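You operate a simulated robot arm through the tools that you are given. There is no shell and no other tool. Be economical: measure what you need, move in short steps, check, and stop when the job is done.

Carry out the task below with a simulated robot arm. There is one attempt and no reset: what you move stays moved.

JOB
Wipe the glue smear off the duct frame, then clamp the board back in.
Fine: unclamp it, lay it on the board shelf, use the rag and put it back. What is to be rubbed or washed off counts as gone when no trace of it is left.

The check looks at the end state, three seconds after you hand in, the way a careful person would. Anything else that was tipped, shoved, dropped, spilled or broken makes it a failure.

ROBOT AND FRAMES
A 7-joint arm with a two-finger parallel gripper on a trunk, on a base that drives. Base frame: it is fixed to the floor where the robot stands at the start and does not move with it; the origin is under the middle of the robot, x ahead of it, y to its left, z up. Readings come in m, degrees, newtons and seconds.
With the tool pointing down near the work surface it reaches from about 0.1 to 0.94 m from the robot's upright axis, wherever it stands. Its first joint turns from -166.0 to 166.0 degrees. Places, roughly: board [3.5, -4.75, 0.5]; board shelf [1, 0.2, 1]; duct frame [0.7, 0.2, 0.9]; glue smear [0.7, 0.1, 0.9]; short lever [0.8, 0.2, 0.9]. Payload 3.43 kg.
The tool frame sits at the grasp point between the pads (the TCP): z along the fingers, y along the line on which they close. The tips reach 0.03 m beyond it. The gripper opens to 0.094 m. The fingers are 0.028 m wide and 0.01 m thick; the gripper's body (0.05 by 0.096 m) begins 0.055 m behind the TCP.
Orientation is that of the tool frame in the base frame, as a unit quaternion [w, x, y, z]. With the fingers straight down and closing along the base's y, the tool's x points along the base's -x, its y along +y and its z along -z.

CONTROLS
- The arm moves only by the tool arm_command. Its argument "series" is a list of rows, each an object of numbers (a shift or turn left out is 0, a gripper value left out holds the last): "x", "y", "z": the shift along the tool's x, y, z in units of 50 mm (1.0 is 50 mm); "rx", "ry", "rz": the turn, a rotation vector about the tool's x, y, z in units of 8 degrees (1.0 is 8 degrees). In form: [{"x": .., "y": .., "z": .., "rx": .., "ry": .., "rz": ..}, ...]. A call has 1 to 12 rows; each row shifts and turns the commanded pose from where the row before left it, along the tool's axes as they then stand. "claw" is the closure, from 0 (fully open) to 1 (shut), set as the call begins (left out, the last holds). A call with a number of a shift or a turn outside -1 to 1 is refused whole. A row lasts 0.2 s, in which the tool goes at most 0.05 m and 8.6 degrees; a call with a longer step from one row to the next is refused whole, and so is a gripper value outside its range. A pose out of reach is approached as far as the arm can. The call stops where the force on the tool passes 40 N (or 10 N more than at its start, if that is more) or the arm is blocked; 0.2 s more then pass. The fingers move at their own pace (about 0.045 m/s each) and stop on an object; they squeeze with about 42 N. The grip force told is the motor's: it shows also when the fingers shut on nothing. Time passes only in rows, and 0.2 s behind the last, so rows that do not move let the fingers close. It gives the time, the measured TCP pose, the force on the tool (base axes), the opening and the grip force at its end, in the units of the frame above (readings bear some noise), with the torque about the TCP (base axes, N m) and any sound that the robot's microphone picked up, and new pictures: "pictures" is both (left out), scene, wrist or none.
- Cameras (640 x 400 px; columns grow to the right, rows downward): "scene" is now at [0.5213, 0.2466, 1.3167]; the picture's right is [0.57, -0.82, 0.00], its down [-0.30, -0.21, -0.93] and it looks along [0.77, 0.53, -0.37] (base axes); focal length 214 px, centre (320, 200). "wrist" rides on the gripper at [0.076, 0.014, -0.103] in the tool frame; the picture's right is [-0.18, 0.98, 0.00], its down [-0.75, -0.14, -0.64] and it looks along [-0.63, -0.12, 0.77] (tool axes); focal length 243 px, centre (320, 200). There is no depth. A picture from a camera that has moved, and an enlarged one, comes with that camera's place and axes in the base frame and with its lens.
- slide_trunk(by): slides the trunk up (or, below 0, down) by that many m; the arm and the scene camera ride with it, the base frame stays. It gives what a move gives, with no picture.
- drive_base(legs): drives the robot by 1 to 6 legs, each [ahead, left, turn to the left] in m, m and degrees, along the robot's own axes; the way and the turn of a leg run together, so that a leg with both is an arc; at most 1.5 m and 180 degrees a leg. The arm and the cameras ride along, it lands a little off, and it stops where it bumps. It gives what a move gives, and a new picture of the scene camera.
- aim_head(pan, tilt): turns the head with the scene camera to pan (to the left, within 103 degrees either way) and tilt (down, from -29 to 69), counted from straight ahead of the robot. It gives what a move gives, and a new picture of the scene camera.
- inspect(camera, box): a new picture of the part [left, top, right, bottom] of that camera's present view, enlarged. No time passes.
- hand_in(): hands the job in; it is judged then, once.

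Go step by step. Nothing tells you exact positions but the pictures and the camera data: compare them with the known pose of the tool, close in by small moves and look again before you grip or let go. The budget is 120 turns and 260 pictures, counting those below and the enlarged ones. Unless the task says otherwise, let go and move clear before handing in, and close with one line.

The tools are called after "Request:" by a JSON object that holds its "method" and its "body". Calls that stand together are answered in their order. arm_command: Moves the arm, as the interface text tells. Its arguments: {"type":"object","properties":{"series":{"type":"array","items":{"type":"object","properties":{"x":{"type":"number"},"y":{"type":"number"},"z":{"type":"number"},"rx":{"type":"number"},"ry":{"type":"number"},"rz":{"type":"number"}}}},"claw":{"type":"number"},"pictures":{"type":"string","enum":["both","scene","wrist","none"]}},"required":["series"]} The other tools are called the same way: slide_trunk (by) slides the trunk up or down; drive_base (legs) drives the base; aim_head (pan, tilt) turns the head that bears the scene camera; inspect (camera, box) takes an enlarged picture of a part of a camera's view; hand_in () hands the job in.

At the start:

```text
time_s: 0.0
tool_pos: [0.5787, 0.3059, 1.2735]
orientation: [0.001, 0.0, 1.0, 0.001]
contact_force: [0.3, 0.7, -0.1]
torque: [0.01, 0.0, 0.0]
width: 0.094
gripper_force: 0.0
trunk travel left (down, up): [-0.35, 0.26]
robot x, y, heading: [0.0015, 0.0015, -0.0]
head pan, tilt: [34.5, 21.6]
```

scene: 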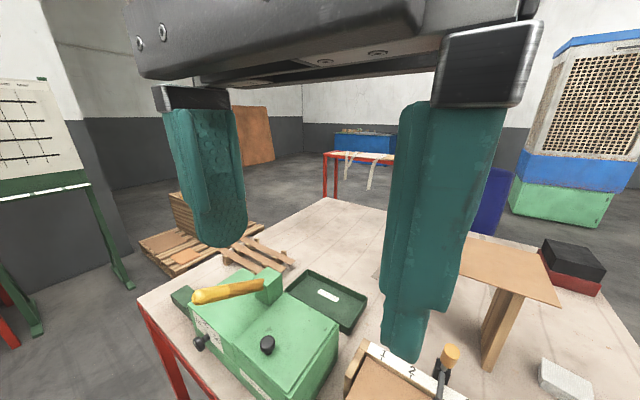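
wrist: 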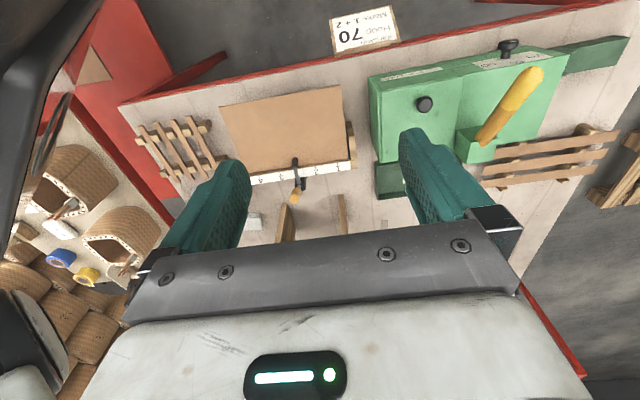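

I see a workbench with a green machine, a board with a toggle clamp (short lever with a yellow/orange knob), and a shelf beyond it. I'll look closer before moving anything.

Request:
{"method": "aim_head", "body": {"pan": 0, "tilt": 45}}

Request:
{"method": "inspect", "body": {"camera": "wrist", "box": [120, 60, 440, 260]}}

Request:
{"method": "inspect", "body": {"camera": "wrist", "box": [320, 0, 640, 200]}}

```text
time_s: 1.0
tool_pos: [0.5786, 0.3067, 1.2718]
orientation: [0.0, 0.0, 1.0, 0.001]
contact_force: [0.6, -0.1, 0.0]
torque: [-0.01, 0.0, 0.01]
width: 0.0938
gripper_force: 0.0
trunk travel left (down, up): [-0.35, 0.26]
robot x, y, heading: [-0.0015, -0.0005, -0.0]
head pan, tilt: [0.0, 45.0]
camera scene: at [0.5261, 0.1941, 1.2807], right [0.0, -1.0, 0.0], down [-0.71, 0.0, -0.71], along [0.71, 0.0, -0.71], focal length 214 px, centre (320, 200)
```

scene: 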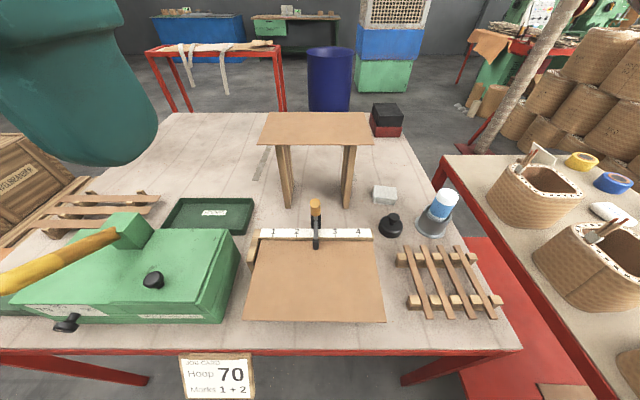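

```text
2.00 times, centred on (280, 160) of wrist
camera zoom: at [0.5035, 0.3202, 1.3762], right [0.18, 0.98, 0.0], down [0.75, -0.14, 0.64], along [0.63, -0.12, -0.77], focal length 485 px, centre (400, 280)
```

zoom: 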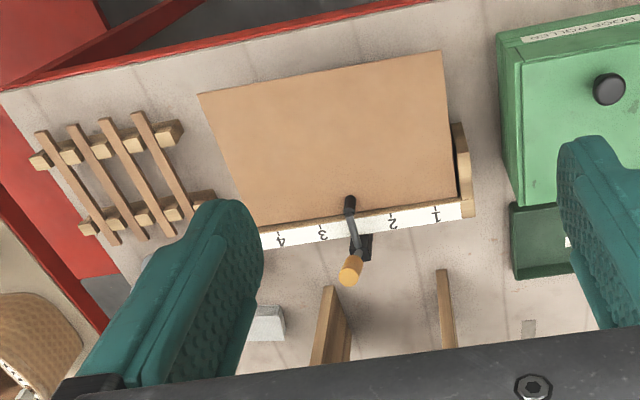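

```text
2.00 times, centred on (480, 100) of wrist
camera zoom: at [0.5035, 0.3202, 1.3762], right [0.18, 0.98, 0.0], down [0.75, -0.14, 0.64], along [0.63, -0.12, -0.77], focal length 485 px, centre (0, 400)
```

zoom: 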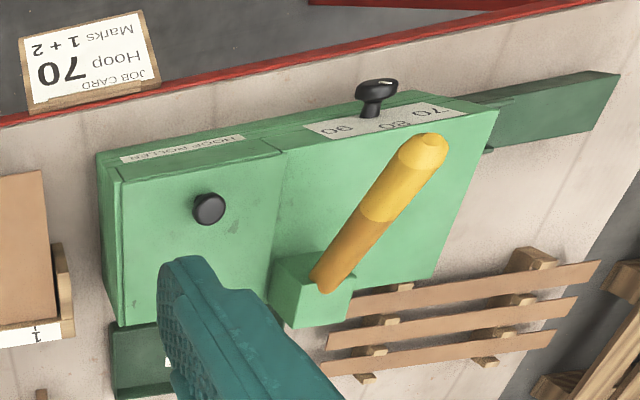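

I see the brown board held under a ruler rail by a lever, and a table-like shelf behind it. I'll inspect the details and look for the rag and the smear.

Request:
{"method": "inspect", "body": {"camera": "scene", "box": [220, 180, 420, 340]}}

Request:
{"method": "inspect", "body": {"camera": "scene", "box": [360, 80, 500, 250]}}

Request:
{"method": "inspect", "body": {"camera": "scene", "box": [140, 0, 380, 120]}}

Request:
{"method": "aim_head", "body": {"pan": -60, "tilt": 30}}

```text
2.50 times, centred on (320, 260) of scene
camera zoom: at [0.5261, 0.1941, 1.2807], right [0.0, -1.0, 0.0], down [-0.71, 0.0, -0.71], along [0.71, 0.0, -0.71], focal length 536 px, centre (320, 50)
```

zoom: 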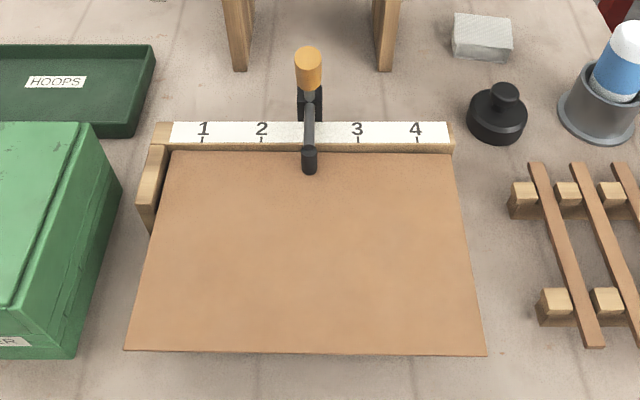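

```text
2.35 times, centred on (430, 165) of scene
camera zoom: at [0.5261, 0.1941, 1.2807], right [0.0, -1.0, 0.0], down [-0.71, 0.0, -0.71], along [0.71, 0.0, -0.71], focal length 505 px, centre (61, 282)
```

zoom: 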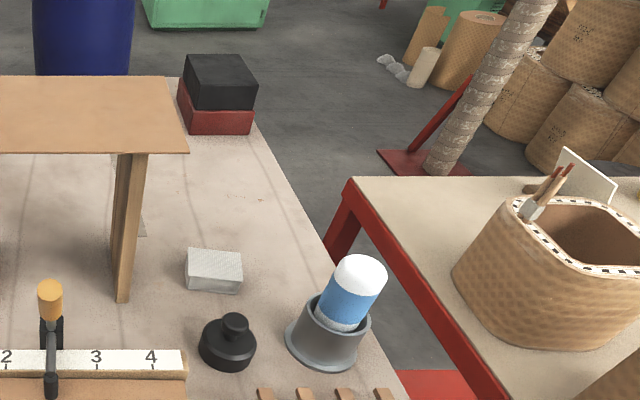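

```text
2.67 times, centred on (260, 60) of scene
camera zoom: at [0.5261, 0.1941, 1.2807], right [0.0, -1.0, 0.0], down [-0.71, 0.0, -0.71], along [0.71, 0.0, -0.71], focal length 572 px, centre (480, 573)
```

zoom: 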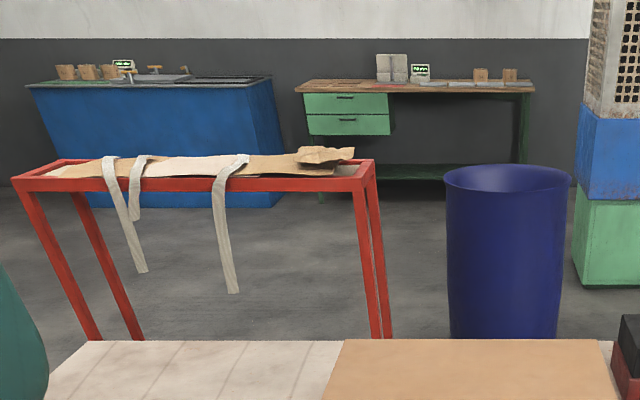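

```text
time_s: 2.3
tool_pos: [0.5798, 0.3063, 1.2722]
orientation: [0.0, 0.0, 1.0, -0.002]
contact_force: [-0.8, -0.2, -0.5]
torque: [0.02, -0.01, 0.01]
width: 0.094
gripper_force: 0.1
trunk travel left (down, up): [-0.35, 0.26]
robot x, y, heading: [0.0006, 0.0, 0.2]
head pan, tilt: [-60.0, 30.0]
camera scene: at [0.49, 0.1157, 1.3032], right [-0.87, -0.5, 0.0], down [-0.25, 0.43, -0.87], along [0.43, -0.75, -0.5], focal length 214 px, centre (320, 200)
```

scene: 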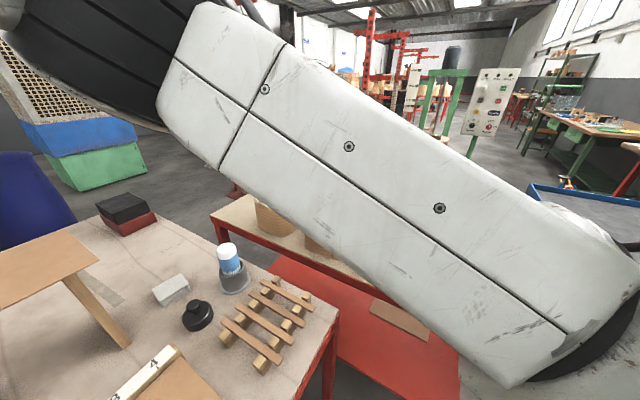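

The light block behind the black knob may be the rag. I'll swing the wrist camera to the right-hand side for a sideways look at the frame, clamp and shelf.

Request:
{"method": "arm_command", "body": {"series": [{"y": -1}, {"y": -1}, {"y": -1}, {"y": -1}, {"y": -1}, {"y": -1}], "pictures": "none"}}

Request:
{"method": "arm_command", "body": {"series": [{"rz": -1}, {"rz": -1}, {"rz": -1}, {"rz": -1}, {"rz": -1}, {"rz": -1}, {"rz": -1}, {"rz": -1}, {"rz": -1}, {"rz": -1}, {"rz": -1}, {"rz": -0.25}], "pictures": "both"}}

```text
time_s: 3.1
tool_pos: [0.579, 0.1791, 1.2735]
orientation: [-0.002, 0.011, 1.0, 0.01]
contact_force: [-1.2, 9.4, 18.2]
torque: [-0.8, 1.54, -0.84]
width: 0.0941
gripper_force: 0.0
trunk travel left (down, up): [-0.35, 0.26]
robot x, y, heading: [0.0016, -0.0004, 0.2]
head pan, tilt: [-60.0, 30.0]
stopped in row 3: the force on the tool passed its limit at 125 N (the readings are from after the stop); the commanded pose is now the measured one
```

```text
time_s: 3.4
tool_pos: [0.5798, 0.1815, 1.2747]
orientation: [0.0, -0.003, 1.0, 0.015]
contact_force: [-7.5, 18.8, 9.6]
torque: [-1.73, 0.28, -1.62]
width: 0.0941
gripper_force: 0.1
trunk travel left (down, up): [-0.35, 0.26]
robot x, y, heading: [-0.0046, 0.0009, -0.0]
head pan, tilt: [-60.0, 30.0]
stopped in row 1: the force on the tool passed its limit at 56 N (the readings are from after the stop); the commanded pose is now the measured one
camera scene: at [0.4887, 0.1155, 1.3015], right [-0.87, -0.49, 0.0], down [-0.25, 0.45, -0.86], along [0.42, -0.75, -0.52], focal length 214 px, centre (320, 200)
camera wrist: at [0.5034, 0.192, 1.3783], right [0.18, 0.98, 0.03], down [0.75, -0.15, 0.64], along [0.63, -0.09, -0.77], focal length 243 px, centre (320, 200)
```

scene: 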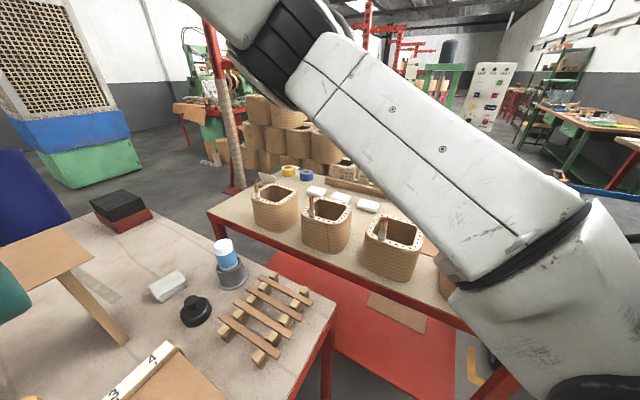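
wrist: 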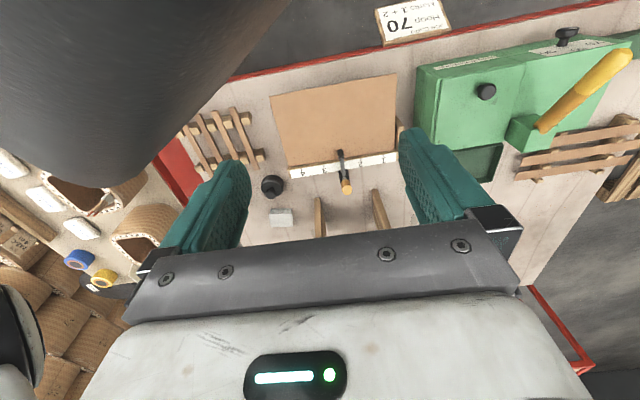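

The gripper bumped the robot's own head, so I'll back off to the left, go ahead, and then pass in front of it.

Request:
{"method": "arm_command", "body": {"series": [{"y": 0.8}, {"x": -1}, {"x": -1}, {"x": -1}], "pictures": "none"}}

Request:
{"method": "aim_head", "body": {"pan": 0, "tilt": 40}}

```text
time_s: 4.4
tool_pos: [0.7299, 0.2211, 1.2754]
orientation: [0.001, -0.005, 1.0, 0.013]
contact_force: [-0.2, 0.7, 0.7]
torque: [-0.03, 0.01, 0.0]
width: 0.0938
gripper_force: 0.2
trunk travel left (down, up): [-0.35, 0.26]
robot x, y, heading: [0.0018, -0.002, -0.0]
head pan, tilt: [-60.0, 30.0]
```

```text
time_s: 5.7
tool_pos: [0.7298, 0.2216, 1.275]
orientation: [0.0, -0.005, 1.0, 0.014]
contact_force: [-0.5, -0.1, -0.2]
torque: [-0.01, 0.0, -0.01]
width: 0.0943
gripper_force: 0.1
trunk travel left (down, up): [-0.35, 0.26]
robot x, y, heading: [0.002, 0.0008, 0.2]
head pan, tilt: [0.0, 40.0]
camera scene: at [0.5298, 0.1939, 1.2879], right [0.0, -1.0, 0.0], down [-0.64, 0.0, -0.77], along [0.77, 0.0, -0.64], focal length 214 px, centre (320, 200)
```

scene: 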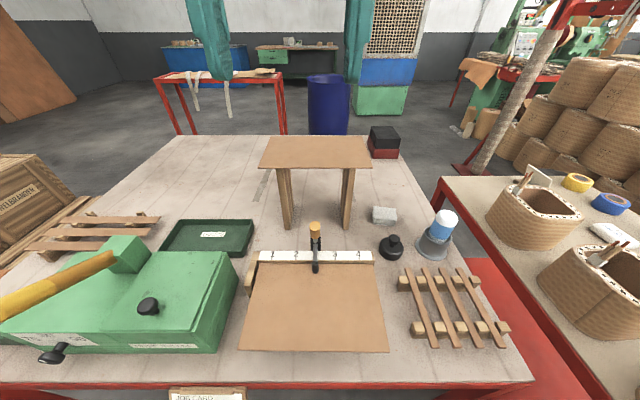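

Clear of the head now. I'll move to the right and turn the wrist so its camera looks left across the frame.

Request:
{"method": "arm_command", "body": {"series": [{"y": -1}, {"y": -1}, {"y": -1}, {"y": -1}, {"y": -1}, {"y": -1}], "pictures": "none"}}

Request:
{"method": "arm_command", "body": {"series": [{"rz": -1}, {"rz": -1}, {"rz": -1}, {"rz": -1}, {"rz": -1}, {"rz": -1}, {"rz": -1}, {"rz": -1}, {"rz": -1}, {"rz": -1}, {"rz": -1}, {"rz": -0.25}], "pictures": "wrist"}}

```text
time_s: 7.1
tool_pos: [0.7338, -0.0771, 1.2668]
orientation: [0.0, -0.005, 1.0, 0.014]
contact_force: [-0.3, -1.2, -0.6]
torque: [-0.02, 0.0, 0.03]
width: 0.0941
gripper_force: 0.0
trunk travel left (down, up): [-0.35, 0.26]
robot x, y, heading: [-0.0018, -0.0004, -0.1]
head pan, tilt: [0.0, 40.0]
```

```text
time_s: 9.7
tool_pos: [0.5671, 0.0922, 1.1931]
orientation: [-0.01, 0.711, -0.703, -0.01]
contact_force: [0.1, -0.8, 0.5]
torque: [0.0, 0.01, -0.03]
width: 0.0938
gripper_force: 0.0
out of reach, approached as far as the arm can: row 4, 5, 6, 7, 8, 9, 10, 11, 12
trunk travel left (down, up): [-0.35, 0.26]
robot x, y, heading: [-0.0013, -0.0006, -0.0]
head pan, tilt: [0.0, 40.0]
camera wrist: at [0.5537, 0.0123, 1.2956], right [-0.98, 0.17, 0.0], down [0.13, 0.74, 0.66], along [0.11, 0.65, -0.75], focal length 243 px, centre (320, 200)
```

wrist: 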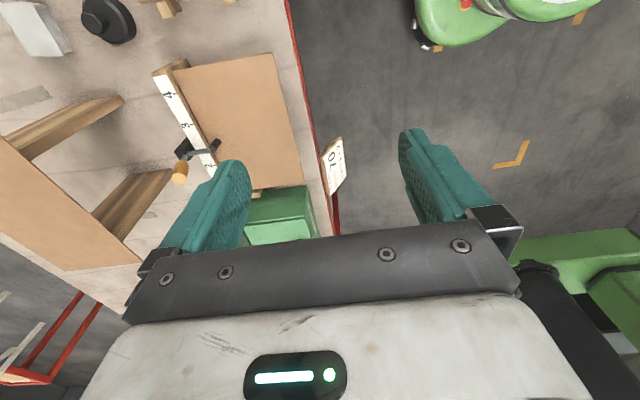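

The wrist is now turned; I'll lower it and tilt for a flatter side view of the frame.

Request:
{"method": "arm_command", "body": {"series": [{"y": -1, "x": 1, "ry": -1}, {"y": -1, "x": 1, "ry": -1}, {"y": -0.5, "x": 1, "ry": -1}, {"z": 1, "ry": -1}], "pictures": "both"}}

```text
refused: row 1 steps farther than a row can; nothing moved
```

Request:
{"method": "arm_command", "body": {"series": [{"y": -0.7, "x": 0.7, "ry": -1}, {"y": -0.7, "x": 0.7, "ry": -1}, {"y": -0.7, "x": 0.7, "ry": -1}, {"x": 0.7, "ry": -1}, {"z": 0.9}], "pictures": "both"}}

```text
time_s: 10.9
tool_pos: [0.5478, 0.0731, 1.1334]
orientation: [-0.204, 0.681, -0.674, -0.204]
contact_force: [-0.6, -0.5, 0.0]
torque: [0.02, -0.02, -0.01]
width: 0.094
gripper_force: 0.0
out of reach, approached as far as the arm can: row 1, 2, 3, 4
trunk travel left (down, up): [-0.35, 0.26]
robot x, y, heading: [0.0008, -0.0003, -0.0]
head pan, tilt: [0.0, 40.0]
camera scene: at [0.5298, 0.1934, 1.2881], right [0.0, -1.0, 0.0], down [-0.64, 0.0, -0.77], along [0.77, 0.0, -0.64], focal length 214 px, centre (320, 200)
camera wrist: at [0.5344, -0.0461, 1.1782], right [-0.98, 0.14, 0.1], down [0.14, 0.27, 0.95], along [0.11, 0.95, -0.29], focal length 243 px, centre (320, 200)
```

scene: 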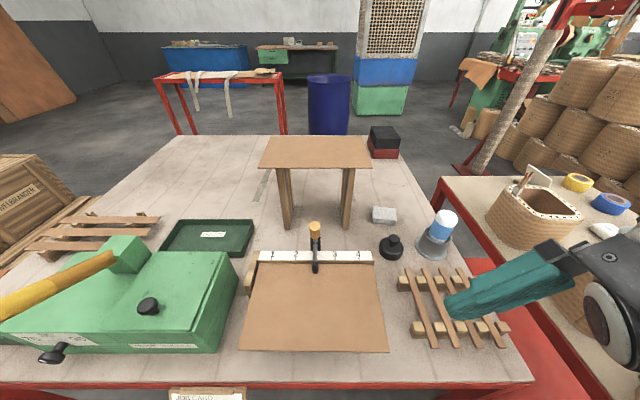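
wrist: 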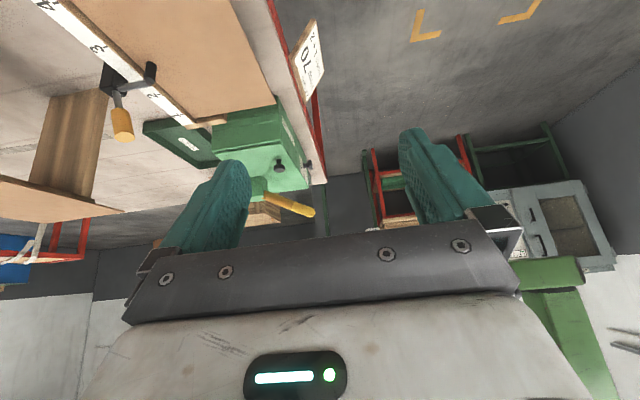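

Request:
{"method": "inspect", "body": {"camera": "wrist", "box": [0, 0, 320, 200]}}

Request:
{"method": "inspect", "body": {"camera": "scene", "box": [340, 190, 500, 290]}}

```text
2.00 times, centred on (160, 100) of wrist
camera zoom: at [0.5344, -0.0461, 1.1782], right [-0.98, 0.14, 0.1], down [0.14, 0.27, 0.95], along [0.11, 0.95, -0.29], focal length 485 px, centre (640, 400)
```

zoom: 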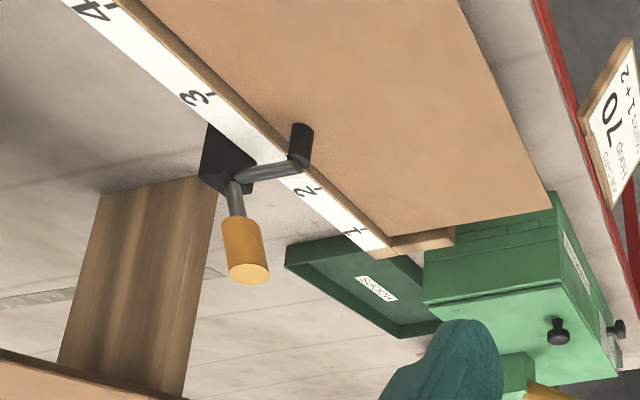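

```text
4.00 times, centred on (420, 240) of scene
camera zoom: at [0.5298, 0.1934, 1.2881], right [0.0, -1.0, 0.0], down [-0.64, 0.0, -0.77], along [0.77, 0.0, -0.64], focal length 858 px, centre (-80, 40)
```

zoom: 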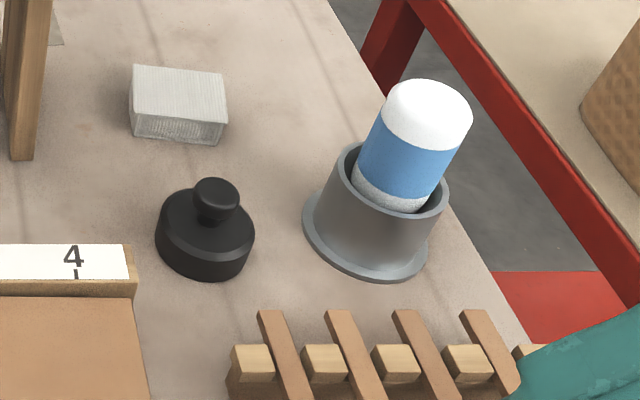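

The clamp is a lever whose foot presses the board's back edge, with an orange handle that stands up. I'll look around for anything else that could be the rag.

Request:
{"method": "aim_head", "body": {"pan": 50, "tilt": 35}}

Request:
{"method": "aim_head", "body": {"pan": -40, "tilt": 35}}

Request:
{"method": "aim_head", "body": {"pan": 0, "tilt": 62}}

```text
time_s: 12.1
tool_pos: [0.548, 0.0755, 1.1342]
orientation: [-0.204, 0.68, -0.674, -0.205]
contact_force: [0.0, 0.4, 0.4]
torque: [0.02, 0.0, -0.01]
width: 0.094
gripper_force: 0.0
trunk travel left (down, up): [-0.35, 0.26]
robot x, y, heading: [-0.0003, 0.0027, 0.3]
head pan, tilt: [50.0, 35.0]
camera scene: at [0.5014, 0.2613, 1.2954], right [0.77, -0.64, 0.0], down [-0.37, -0.44, -0.82], along [0.53, 0.63, -0.57], focal length 214 px, centre (320, 200)
```

scene: 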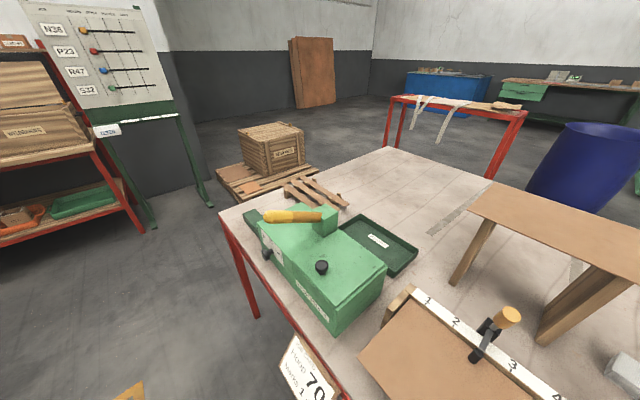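

```text
time_s: 13.7
tool_pos: [0.5475, 0.0745, 1.1337]
orientation: [-0.204, 0.68, -0.673, -0.206]
contact_force: [-0.2, 1.2, -0.2]
torque: [0.01, -0.02, 0.0]
width: 0.0941
gripper_force: 0.1
trunk travel left (down, up): [-0.35, 0.26]
robot x, y, heading: [-0.003, 0.001, 0.0]
head pan, tilt: [-40.0, 35.0]
camera scene: at [0.5123, 0.1374, 1.2954], right [-0.64, -0.77, 0.0], down [-0.44, 0.37, -0.82], along [0.63, -0.53, -0.57], focal length 214 px, centre (320, 200)
```

scene: 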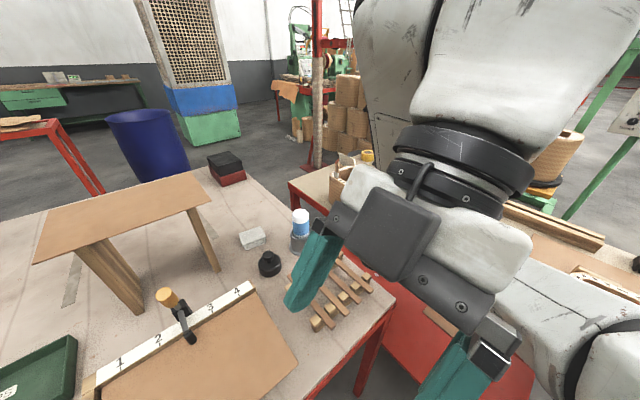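

```text
time_s: 14.8
tool_pos: [0.5476, 0.0749, 1.134]
orientation: [-0.204, 0.68, -0.673, -0.205]
contact_force: [0.0, 0.1, -0.2]
torque: [-0.01, -0.03, 0.01]
width: 0.0937
gripper_force: 0.1
trunk travel left (down, up): [-0.35, 0.26]
robot x, y, heading: [-0.0038, -0.0006, 0.2]
head pan, tilt: [0.0, 62.0]
camera scene: at [0.5091, 0.1939, 1.2589], right [0.0, -1.0, 0.0], down [-0.88, 0.0, -0.47], along [0.47, 0.0, -0.88], focal length 214 px, centre (320, 200)
```

scene: 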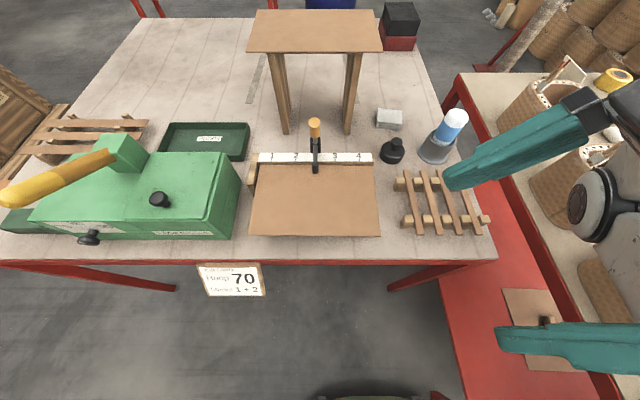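

The light folded block at about (1.0, 0.0) looks like the rag. I estimate the lever handle's top at (0.814, 0.203, 0.985) with the pivot near (0.833, 0.2, 0.89), and the shelf's front edge at x≈0.955, z≈1.03. I'll turn the tool back to pointing down and facing forward.

Request:
{"method": "arm_command", "body": {"series": [{"ry": 1}, {"ry": 1}, {"ry": 1}, {"ry": 1}, {"rz": 1}, {"rz": 1}, {"rz": 1}, {"rz": 1}, {"rz": 1}, {"rz": 1}, {"rz": 1}, {"rz": 1}], "pictures": "none"}}

Request:
{"method": "arm_command", "body": {"series": [{"rz": 1}, {"rz": 1}, {"rz": 1}, {"rz": 0.25}], "pictures": "both"}}

```text
time_s: 17.4
tool_pos: [0.5469, 0.0745, 1.1353]
orientation: [0.003, -0.228, 0.974, 0.013]
contact_force: [-0.1, 0.2, 0.0]
torque: [0.0, -0.01, 0.02]
width: 0.0941
gripper_force: 0.0
trunk travel left (down, up): [-0.35, 0.26]
robot x, y, heading: [-0.0002, 0.0005, 0.0]
head pan, tilt: [0.0, 62.0]
```

```text
time_s: 18.4
tool_pos: [0.5481, 0.0747, 1.1347]
orientation: [0.0, -0.005, 1.0, 0.014]
contact_force: [-0.2, -0.2, -0.7]
torque: [-0.02, -0.03, 0.01]
width: 0.0941
gripper_force: 0.1
trunk travel left (down, up): [-0.35, 0.26]
robot x, y, heading: [-0.0022, 0.0009, -0.1]
head pan, tilt: [0.0, 62.0]
camera scene: at [0.5091, 0.1939, 1.2589], right [0.0, -1.0, 0.0], down [-0.88, 0.0, -0.47], along [0.47, 0.0, -0.88], focal length 214 px, centre (320, 200)
camera wrist: at [0.4713, 0.0856, 1.2385], right [0.18, 0.98, 0.03], down [0.75, -0.15, 0.64], along [0.63, -0.09, -0.77], focal length 243 px, centre (320, 200)
```

scene: 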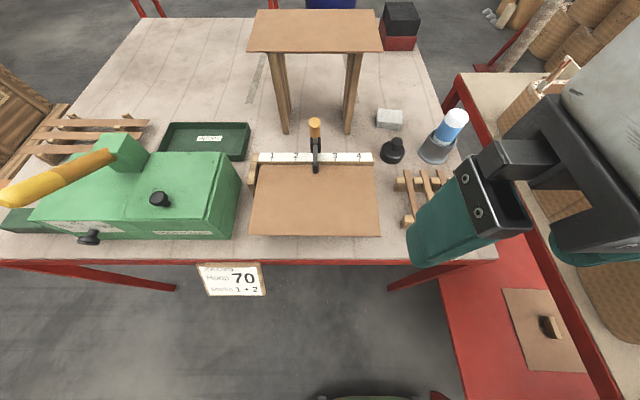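
wrist: 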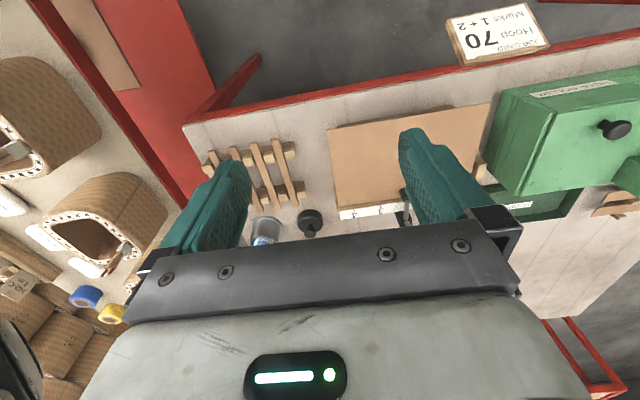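

Tool is straight again at (0.548, 0.075, 1.135). Next I go above the handle with the fingers open.

Request:
{"method": "arm_command", "body": {"series": [{"x": -0.84, "y": 0.427}, {"x": -0.84, "y": 0.427}, {"x": -0.84, "y": 0.427}, {"x": -0.84, "y": 0.427}, {"x": -0.84, "y": 0.427}, {"x": -0.84, "y": 0.427}], "pictures": "both"}}

```text
time_s: 19.8
tool_pos: [0.7977, 0.2036, 1.1375]
orientation: [0.0, -0.004, 1.0, 0.015]
contact_force: [-0.6, 0.1, -0.1]
torque: [0.04, 0.02, 0.0]
width: 0.0941
gripper_force: 0.1
trunk travel left (down, up): [-0.35, 0.26]
robot x, y, heading: [-0.0013, 0.0028, 0.1]
head pan, tilt: [0.0, 62.0]
camera scene: at [0.5091, 0.1936, 1.2589], right [0.0, -1.0, 0.0], down [-0.88, 0.0, -0.47], along [0.47, 0.0, -0.88], focal length 214 px, centre (320, 200)
camera wrist: at [0.7205, 0.2148, 1.242], right [0.18, 0.98, 0.03], down [0.75, -0.15, 0.64], along [0.63, -0.09, -0.77], focal length 243 px, centre (320, 200)
```

scene: 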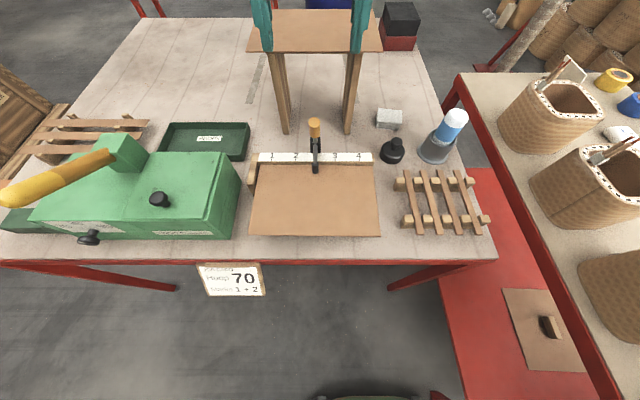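
wrist: 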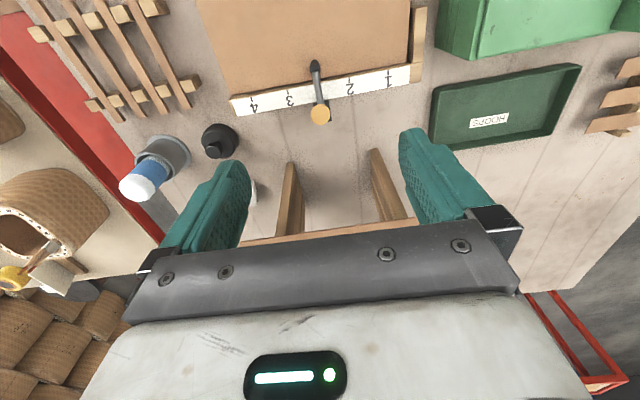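

The handle top checks out at (0.814, 0.205, 0.985) and the fingers straddle it. I lower over it and close.

Request:
{"method": "arm_command", "body": {"series": [{"x": -0.3, "z": 0.9}, {"z": 0.9}, {"z": 0.9}, {"z": 0.7}], "pictures": "both"}}

```text
time_s: 20.8
tool_pos: [0.8132, 0.2103, 0.9683]
orientation: [0.001, -0.005, 1.0, 0.014]
contact_force: [-0.2, -0.1, 0.4]
torque: [0.01, -0.02, 0.02]
width: 0.0941
gripper_force: 0.0
trunk travel left (down, up): [-0.35, 0.26]
robot x, y, heading: [-0.0021, -0.003, 0.0]
head pan, tilt: [0.0, 62.0]
camera scene: at [0.5091, 0.194, 1.2589], right [0.0, -1.0, 0.0], down [-0.88, 0.0, -0.47], along [0.47, 0.0, -0.88], focal length 214 px, centre (320, 200)
camera wrist: at [0.7375, 0.2208, 1.0714], right [0.17, 0.98, 0.03], down [0.75, -0.15, 0.64], along [0.63, -0.09, -0.77], focal length 243 px, centre (320, 200)
```

scene: 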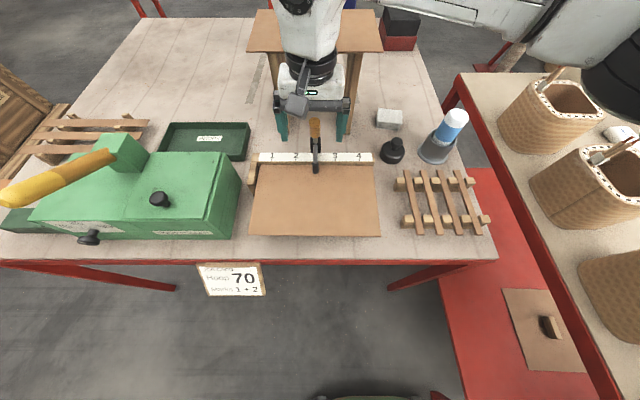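
wrist: 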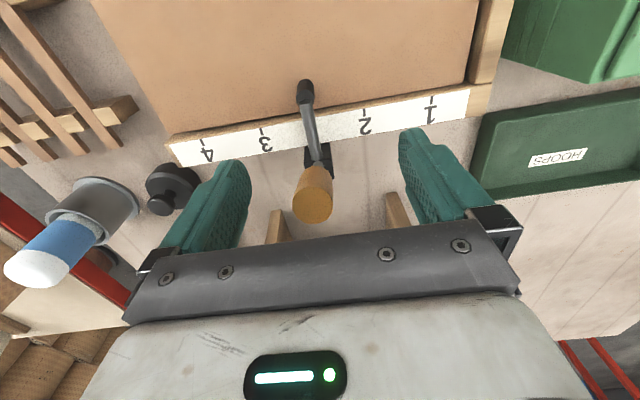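

Aligned within a few millimetres; I nudge over and close on the handle.

Request:
{"method": "arm_command", "body": {"series": [{"y": -0.08}], "pictures": "none"}}

Request:
{"method": "arm_command", "body": {"series": [{}, {}, {}, {}, {}], "claw": 1, "pictures": "wrist"}}

```text
time_s: 21.2
tool_pos: [0.8133, 0.2059, 0.9687]
orientation: [0.0, -0.005, 1.0, 0.014]
contact_force: [0.4, 0.6, 0.0]
torque: [0.01, 0.01, 0.02]
width: 0.0937
gripper_force: 0.0
trunk travel left (down, up): [-0.35, 0.26]
robot x, y, heading: [-0.0005, -0.0026, 0.1]
head pan, tilt: [0.0, 62.0]
```

```text
time_s: 22.4
tool_pos: [0.8143, 0.2051, 0.968]
orientation: [-0.001, -0.004, 1.0, 0.013]
contact_force: [-1.2, -5.1, 0.5]
torque: [0.01, 0.06, -0.07]
width: 0.0254
gripper_force: 34.4
trunk travel left (down, up): [-0.35, 0.26]
robot x, y, heading: [-0.0009, -0.0004, -0.1]
head pan, tilt: [0.0, 62.0]
camera wrist: at [0.7374, 0.2159, 1.0718], right [0.18, 0.98, 0.03], down [0.75, -0.15, 0.64], along [0.63, -0.09, -0.77], focal length 243 px, centre (320, 200)
```

wrist: 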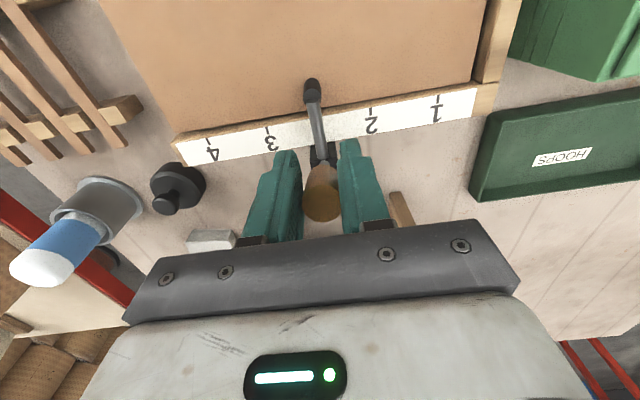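

The handle is gripped (25 mm). I now try swinging it backward (+x) a little and watch.

Request:
{"method": "arm_command", "body": {"series": [{"x": -0.15, "z": -0.03}, {"x": -0.2, "z": -0.02}, {"x": -0.2}], "pictures": "wrist"}}

```text
time_s: 23.2
tool_pos: [0.8384, 0.2065, 0.9709]
orientation: [-0.002, -0.005, 1.0, 0.012]
contact_force: [-23.1, -13.8, 8.8]
torque: [-1.98, 1.42, -0.32]
width: 0.0222
gripper_force: 44.5
trunk travel left (down, up): [-0.35, 0.26]
robot x, y, heading: [-0.0003, -0.0019, 0.1]
head pan, tilt: [0.0, 62.0]
camera wrist: at [0.763, 0.2161, 1.0756], right [0.17, 0.98, 0.02], down [0.76, -0.15, 0.64], along [0.63, -0.09, -0.77], focal length 243 px, centre (320, 200)
```

wrist: 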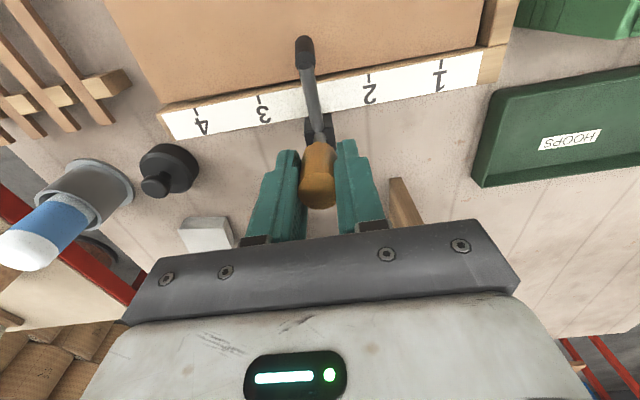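

Request:
{"method": "inspect", "body": {"camera": "wrist", "box": [220, 20, 420, 220]}}

Request:
{"method": "inspect", "body": {"camera": "scene", "box": [240, 80, 400, 200]}}

```text
2.00 times, centred on (320, 120) of wrist
camera zoom: at [0.763, 0.2161, 1.0756], right [0.17, 0.98, 0.02], down [0.76, -0.15, 0.64], along [0.63, -0.09, -0.77], focal length 485 px, centre (320, 360)
```

zoom: 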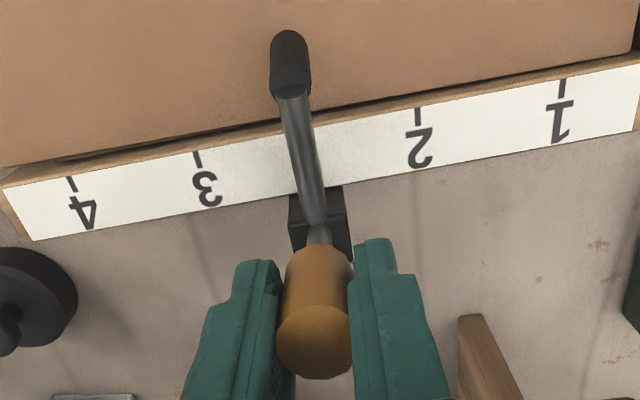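

```text
3.33 times, centred on (320, 140) of scene
camera zoom: at [0.5081, 0.1933, 1.2595], right [0.0, -1.0, 0.0], down [-0.88, 0.0, -0.47], along [0.47, 0.0, -0.88], focal length 715 px, centre (320, 400)
```

zoom: 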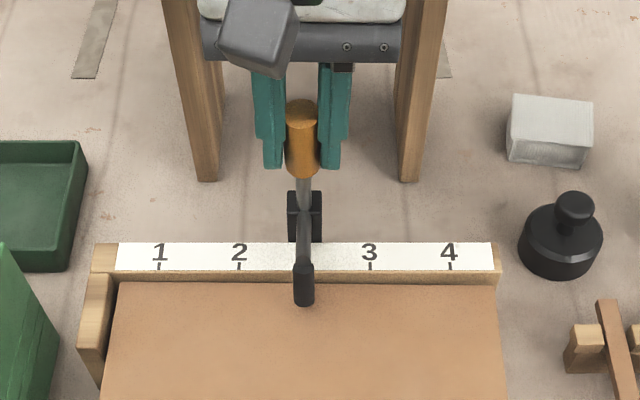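

The lever is turning back with some resistance (handle top now at x≈0.833). I continue along the arc in small steps.

Request:
{"method": "arm_command", "body": {"series": [{"x": -0.25, "z": 0.02}, {"x": -0.25, "z": 0.04}, {"x": -0.2, "z": 0.06}], "pictures": "wrist"}}

Request:
{"method": "inspect", "body": {"camera": "scene", "box": [240, 80, 400, 200]}}

```text
time_s: 24.0
tool_pos: [0.8757, 0.2041, 0.9648]
orientation: [0.0, -0.006, 1.0, 0.012]
contact_force: [-15.2, -13.4, 12.9]
torque: [-1.4, 1.43, 0.41]
width: 0.0223
gripper_force: 44.8
trunk travel left (down, up): [-0.35, 0.26]
robot x, y, heading: [0.0004, 0.0007, 0.1]
head pan, tilt: [0.0, 62.0]
camera wrist: at [0.7993, 0.2159, 1.0692], right [0.17, 0.98, 0.02], down [0.75, -0.15, 0.64], along [0.63, -0.09, -0.77], focal length 243 px, centre (320, 200)
```

wrist: 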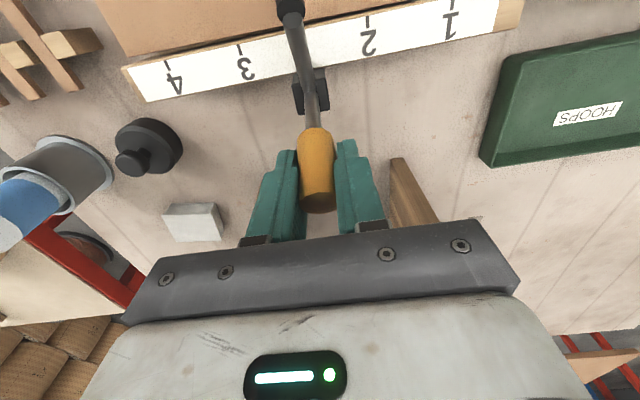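

```text
3.33 times, centred on (320, 140) of scene
camera zoom: at [0.5084, 0.1933, 1.2593], right [0.0, -1.0, 0.0], down [-0.88, 0.0, -0.47], along [0.47, 0.0, -0.88], focal length 715 px, centre (320, 400)
```

zoom: 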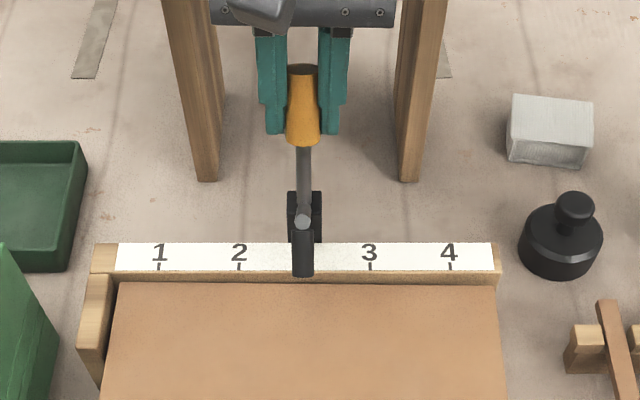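

The foot is lifting off the board. A bit further.

Request:
{"method": "arm_command", "body": {"series": [{"x": -0.2, "z": 0.12}, {"x": -0.18, "z": 0.16}, {"x": -0.14, "z": 0.18}], "pictures": "wrist"}}

Request:
{"method": "inspect", "body": {"camera": "scene", "box": [240, 80, 400, 200]}}

```text
time_s: 24.8
tool_pos: [0.9043, 0.2055, 0.9422]
orientation: [0.003, -0.003, 1.0, 0.014]
contact_force: [12.0, -12.5, 31.8]
torque: [-0.37, 1.11, 0.55]
width: 0.0259
gripper_force: 44.9
trunk travel left (down, up): [-0.35, 0.26]
robot x, y, heading: [-0.0014, 0.0008, 0.1]
head pan, tilt: [0.0, 62.0]
camera wrist: at [0.8274, 0.216, 1.047], right [0.18, 0.98, 0.03], down [0.75, -0.15, 0.64], along [0.64, -0.09, -0.76], focal length 243 px, centre (320, 200)
```

wrist: 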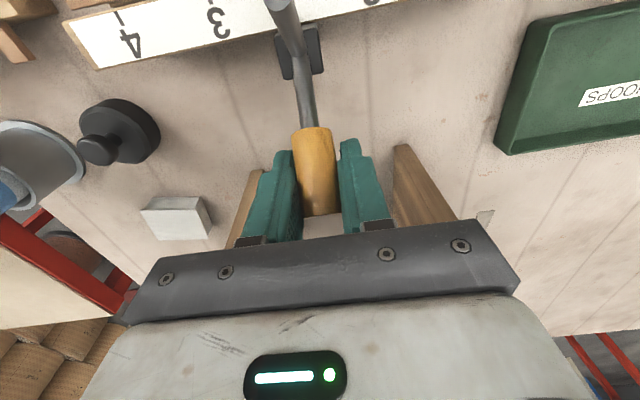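

```text
3.33 times, centred on (320, 140) of scene
camera zoom: at [0.509, 0.1931, 1.2594], right [0.0, -1.0, 0.0], down [-0.88, 0.0, -0.47], along [0.47, 0.0, -0.88], focal length 715 px, centre (320, 400)
```

zoom: 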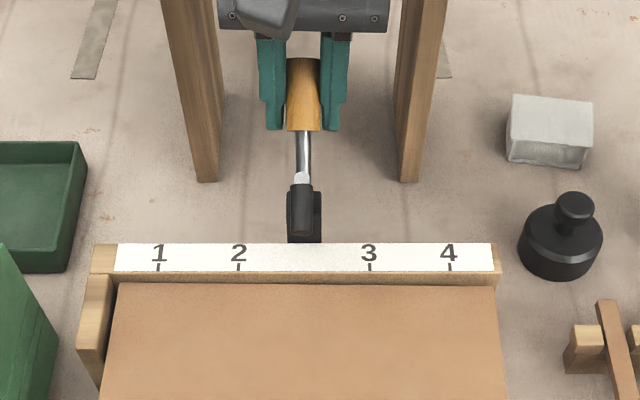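

The foot is fully swung off the board and the force has reversed, so the lever is near its open stop. I release it and see whether it stays.

Request:
{"method": "arm_command", "body": {"series": [{}, {}, {}, {}, {}, {}], "claw": 0, "pictures": "wrist"}}

Request:
{"method": "inspect", "body": {"camera": "scene", "box": [240, 80, 400, 200]}}

```text
time_s: 26.2
tool_pos: [0.9013, 0.2065, 0.9406]
orientation: [0.002, -0.004, 1.0, 0.015]
contact_force: [0.5, 0.0, 0.3]
torque: [-0.02, 0.01, 0.0]
width: 0.0942
gripper_force: 0.0
trunk travel left (down, up): [-0.35, 0.26]
robot x, y, heading: [0.0005, -0.0022, 0.2]
head pan, tilt: [0.0, 62.0]
camera wrist: at [0.8257, 0.2179, 1.0453], right [0.17, 0.98, 0.03], down [0.75, -0.15, 0.64], along [0.63, -0.09, -0.77], focal length 243 px, centre (320, 200)
```

wrist: 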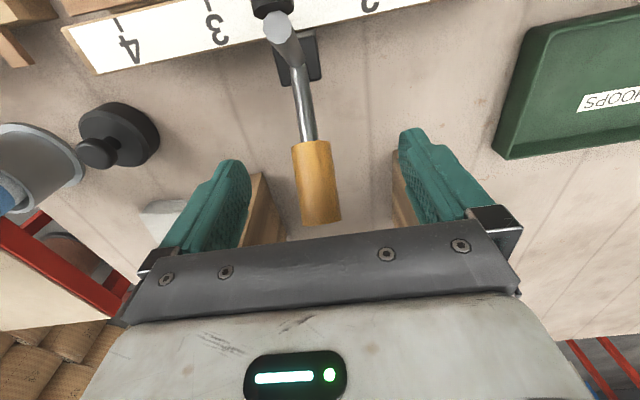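

```text
3.33 times, centred on (320, 140) of scene
camera zoom: at [0.5092, 0.194, 1.2588], right [0.0, -1.0, 0.0], down [-0.88, 0.0, -0.47], along [0.47, 0.0, -0.88], focal length 715 px, centre (320, 400)
```

zoom: 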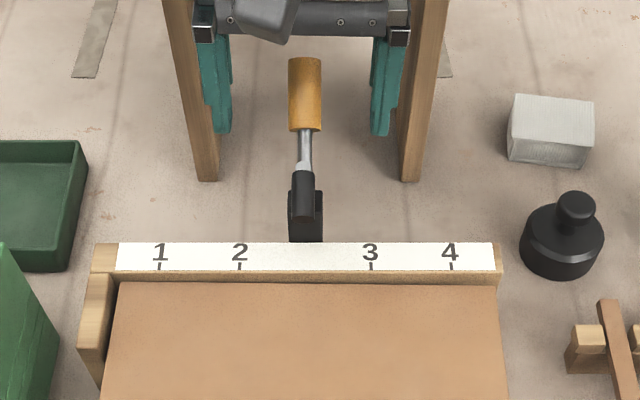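

The lever stays open by itself. I lift out and back, then turn the wrist to come at the board's front edge horizontally.

Request:
{"method": "arm_command", "body": {"series": [{"x": 0.3, "z": -0.9}, {"x": 0.5, "z": -0.8}, {"x": 0.6, "z": -0.7}, {"x": 0.7, "z": -0.6}, {"x": 0.9, "z": 0}], "pictures": "none"}}

Request:
{"method": "arm_command", "body": {"series": [{"rz": -1}, {"rz": -1}, {"rz": -1}, {"rz": -1}, {"rz": -1}, {"rz": -1}, {"rz": -1}, {"rz": -1}, {"rz": -1}, {"rz": -1}, {"rz": -1}, {"rz": -0.25}], "pictures": "none"}}

Request:
{"method": "arm_command", "body": {"series": [{"rx": 1}, {"rx": 1}, {"rx": 1}, {"rx": 1}, {"rx": 1}, {"rx": 1}], "pictures": "both"}}

```text
time_s: 27.4
tool_pos: [0.7524, 0.2018, 1.0908]
orientation: [0.0, -0.004, 1.0, 0.013]
contact_force: [-0.4, -0.6, -1.1]
torque: [-0.01, 0.03, 0.02]
width: 0.0941
gripper_force: 0.1
trunk travel left (down, up): [-0.35, 0.26]
robot x, y, heading: [-0.0004, 0.0008, -0.2]
head pan, tilt: [0.0, 62.0]
```

```text
time_s: 30.0
tool_pos: [0.6723, 0.1741, 1.0718]
orientation: [0.01, -0.634, 0.773, 0.006]
contact_force: [-0.6, 0.7, 0.6]
torque: [0.04, 0.01, -0.02]
width: 0.094
gripper_force: 0.1
out of reach, approached as far as the arm can: row 9, 10, 11
trunk travel left (down, up): [-0.35, 0.26]
robot x, y, heading: [-0.0017, 0.0022, 0.3]
head pan, tilt: [0.0, 62.0]
```

```text
time_s: 31.4
tool_pos: [0.6737, 0.1735, 1.0714]
orientation: [0.273, -0.588, 0.698, -0.304]
contact_force: [-0.2, 0.4, -0.7]
torque: [0.01, 0.01, 0.05]
width: 0.0942
gripper_force: 0.1
trunk travel left (down, up): [-0.35, 0.26]
robot x, y, heading: [0.0007, 0.0002, -0.1]
head pan, tilt: [0.0, 62.0]
camera scene: at [0.5092, 0.1937, 1.2588], right [0.0, -1.0, 0.0], down [-0.88, 0.0, -0.47], along [0.47, 0.0, -0.88], focal length 214 px, centre (320, 200)
camera wrist: at [0.5752, 0.1105, 1.1289], right [-0.61, 0.3, -0.73], down [-0.26, 0.79, 0.55], along [0.74, 0.53, -0.41], focal length 243 px, centre (320, 200)
```

scene: 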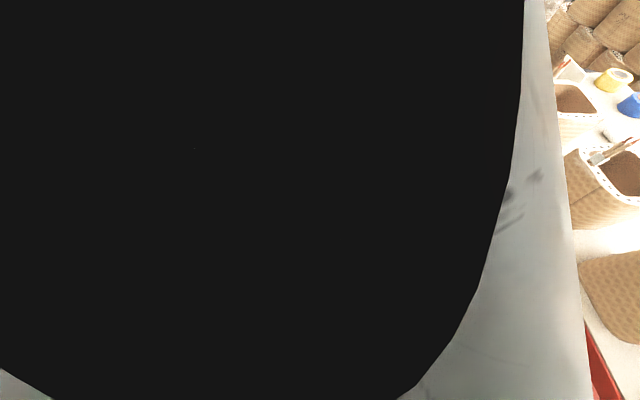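
wrist: 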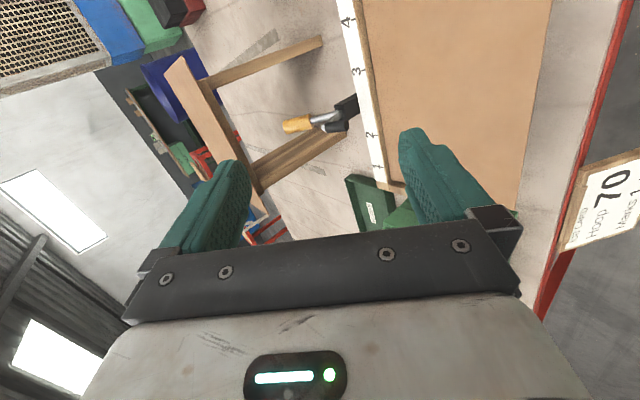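

The posture works so far. I continue pitching to near horizontal.

Request:
{"method": "arm_command", "body": {"series": [{"rx": 1}, {"rx": 1}, {"rx": 1}, {"rx": 1}], "pictures": "wrist"}}

```text
time_s: 32.4
tool_pos: [0.692, 0.1778, 1.0414]
orientation: [0.419, -0.494, 0.593, -0.478]
contact_force: [-0.9, -1.2, -0.2]
torque: [0.02, -0.01, 0.0]
width: 0.0939
gripper_force: 0.1
out of reach, approached as far as the arm can: row 4
trunk travel left (down, up): [-0.35, 0.26]
robot x, y, heading: [-0.0008, 0.0026, -0.4]
head pan, tilt: [0.0, 62.0]
camera wrist: at [0.5793, 0.1189, 1.0454], right [-0.15, 0.23, -0.96], down [-0.47, 0.83, 0.28], along [0.87, 0.5, -0.01], focal length 243 px, centre (320, 200)
```

wrist: 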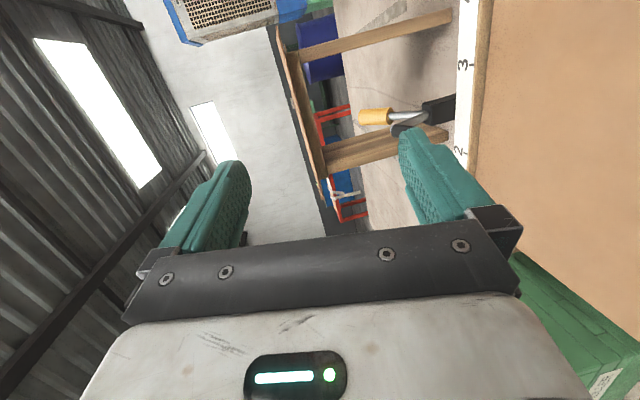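

Tool now points forward with the camera on the right. I pull back and lower for a view of the board's front edge.

Request:
{"method": "arm_command", "body": {"series": [{"z": -0.9}, {"z": -0.9, "rz": 0}, {"z": -0.7}, {"y": 0.9}, {"y": 0.9}, {"y": 0.6}], "pictures": "both"}}

```text
time_s: 33.2
tool_pos: [0.6316, 0.136, 1.0209]
orientation: [0.357, -0.426, 0.641, -0.53]
contact_force: [0.3, -1.2, -0.2]
torque: [0.0, -0.03, -0.04]
width: 0.0941
gripper_force: 0.2
out of reach, approached as far as the arm can: row 1, 2, 3
trunk travel left (down, up): [-0.35, 0.26]
robot x, y, heading: [-0.0, -0.0029, -0.2]
head pan, tilt: [0.0, 62.0]
stopped in row 3: the arm was blocked; the commanded pose is now the measured one
camera scene: at [0.5037, 0.1991, 1.2541], right [0.09, -1.0, 0.0], down [-0.91, -0.09, -0.4], along [0.4, 0.04, -0.92], focal length 214 px, centre (320, 200)
camera wrist: at [0.5081, 0.1054, 1.0254], right [-0.09, 0.25, -0.97], down [-0.27, 0.93, 0.26], along [0.96, 0.29, -0.02], focal length 243 px, centre (320, 200)
```

scene: 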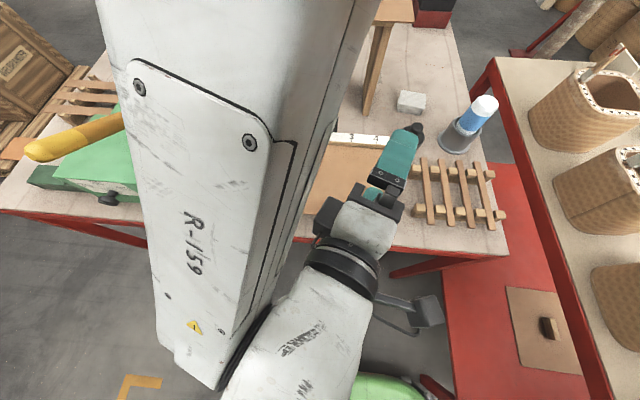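
wrist: 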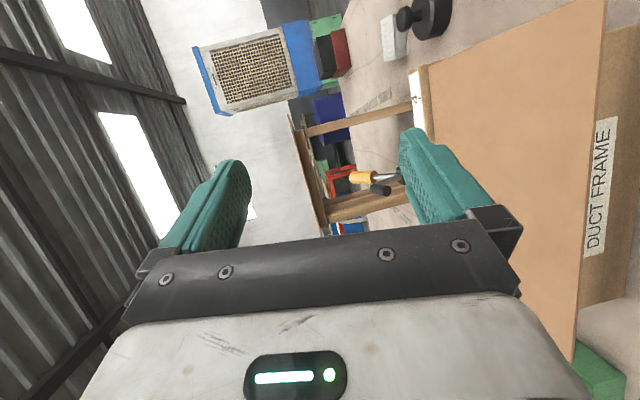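

The arm's elbow pressed against the head, so I need more room for this posture. First a closer look at the frame's front.

Request:
{"method": "inspect", "body": {"camera": "wrist", "box": [440, 0, 640, 400]}}

Request:
{"method": "inspect", "body": {"camera": "scene", "box": [290, 80, 530, 260]}}

```text
1.00 times, centred on (540, 200) of wrist (not enlarged: the box is as wide or as high as the picture)
camera zoom: at [0.5081, 0.1054, 1.0254], right [-0.09, 0.25, -0.97], down [-0.27, 0.93, 0.26], along [0.96, 0.29, -0.02], focal length 243 px, centre (100, 200)
```

zoom: 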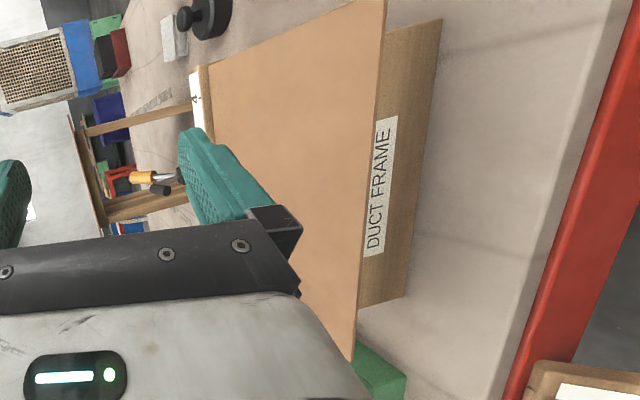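

```text
2.22 times, centred on (410, 170) of scene
camera zoom: at [0.5037, 0.1991, 1.2541], right [0.09, -1.0, 0.0], down [-0.91, -0.09, -0.4], along [0.4, 0.04, -0.92], focal length 477 px, centre (120, 267)
```

zoom: 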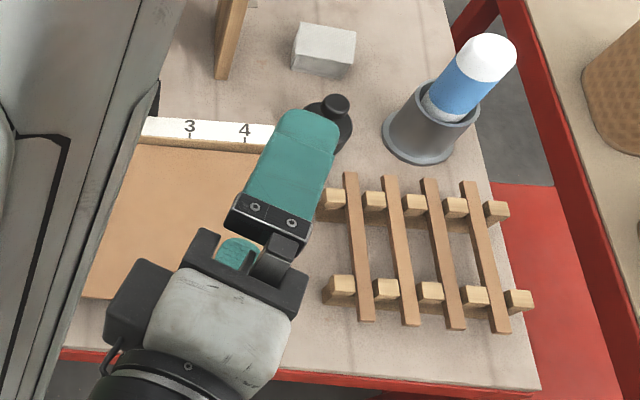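

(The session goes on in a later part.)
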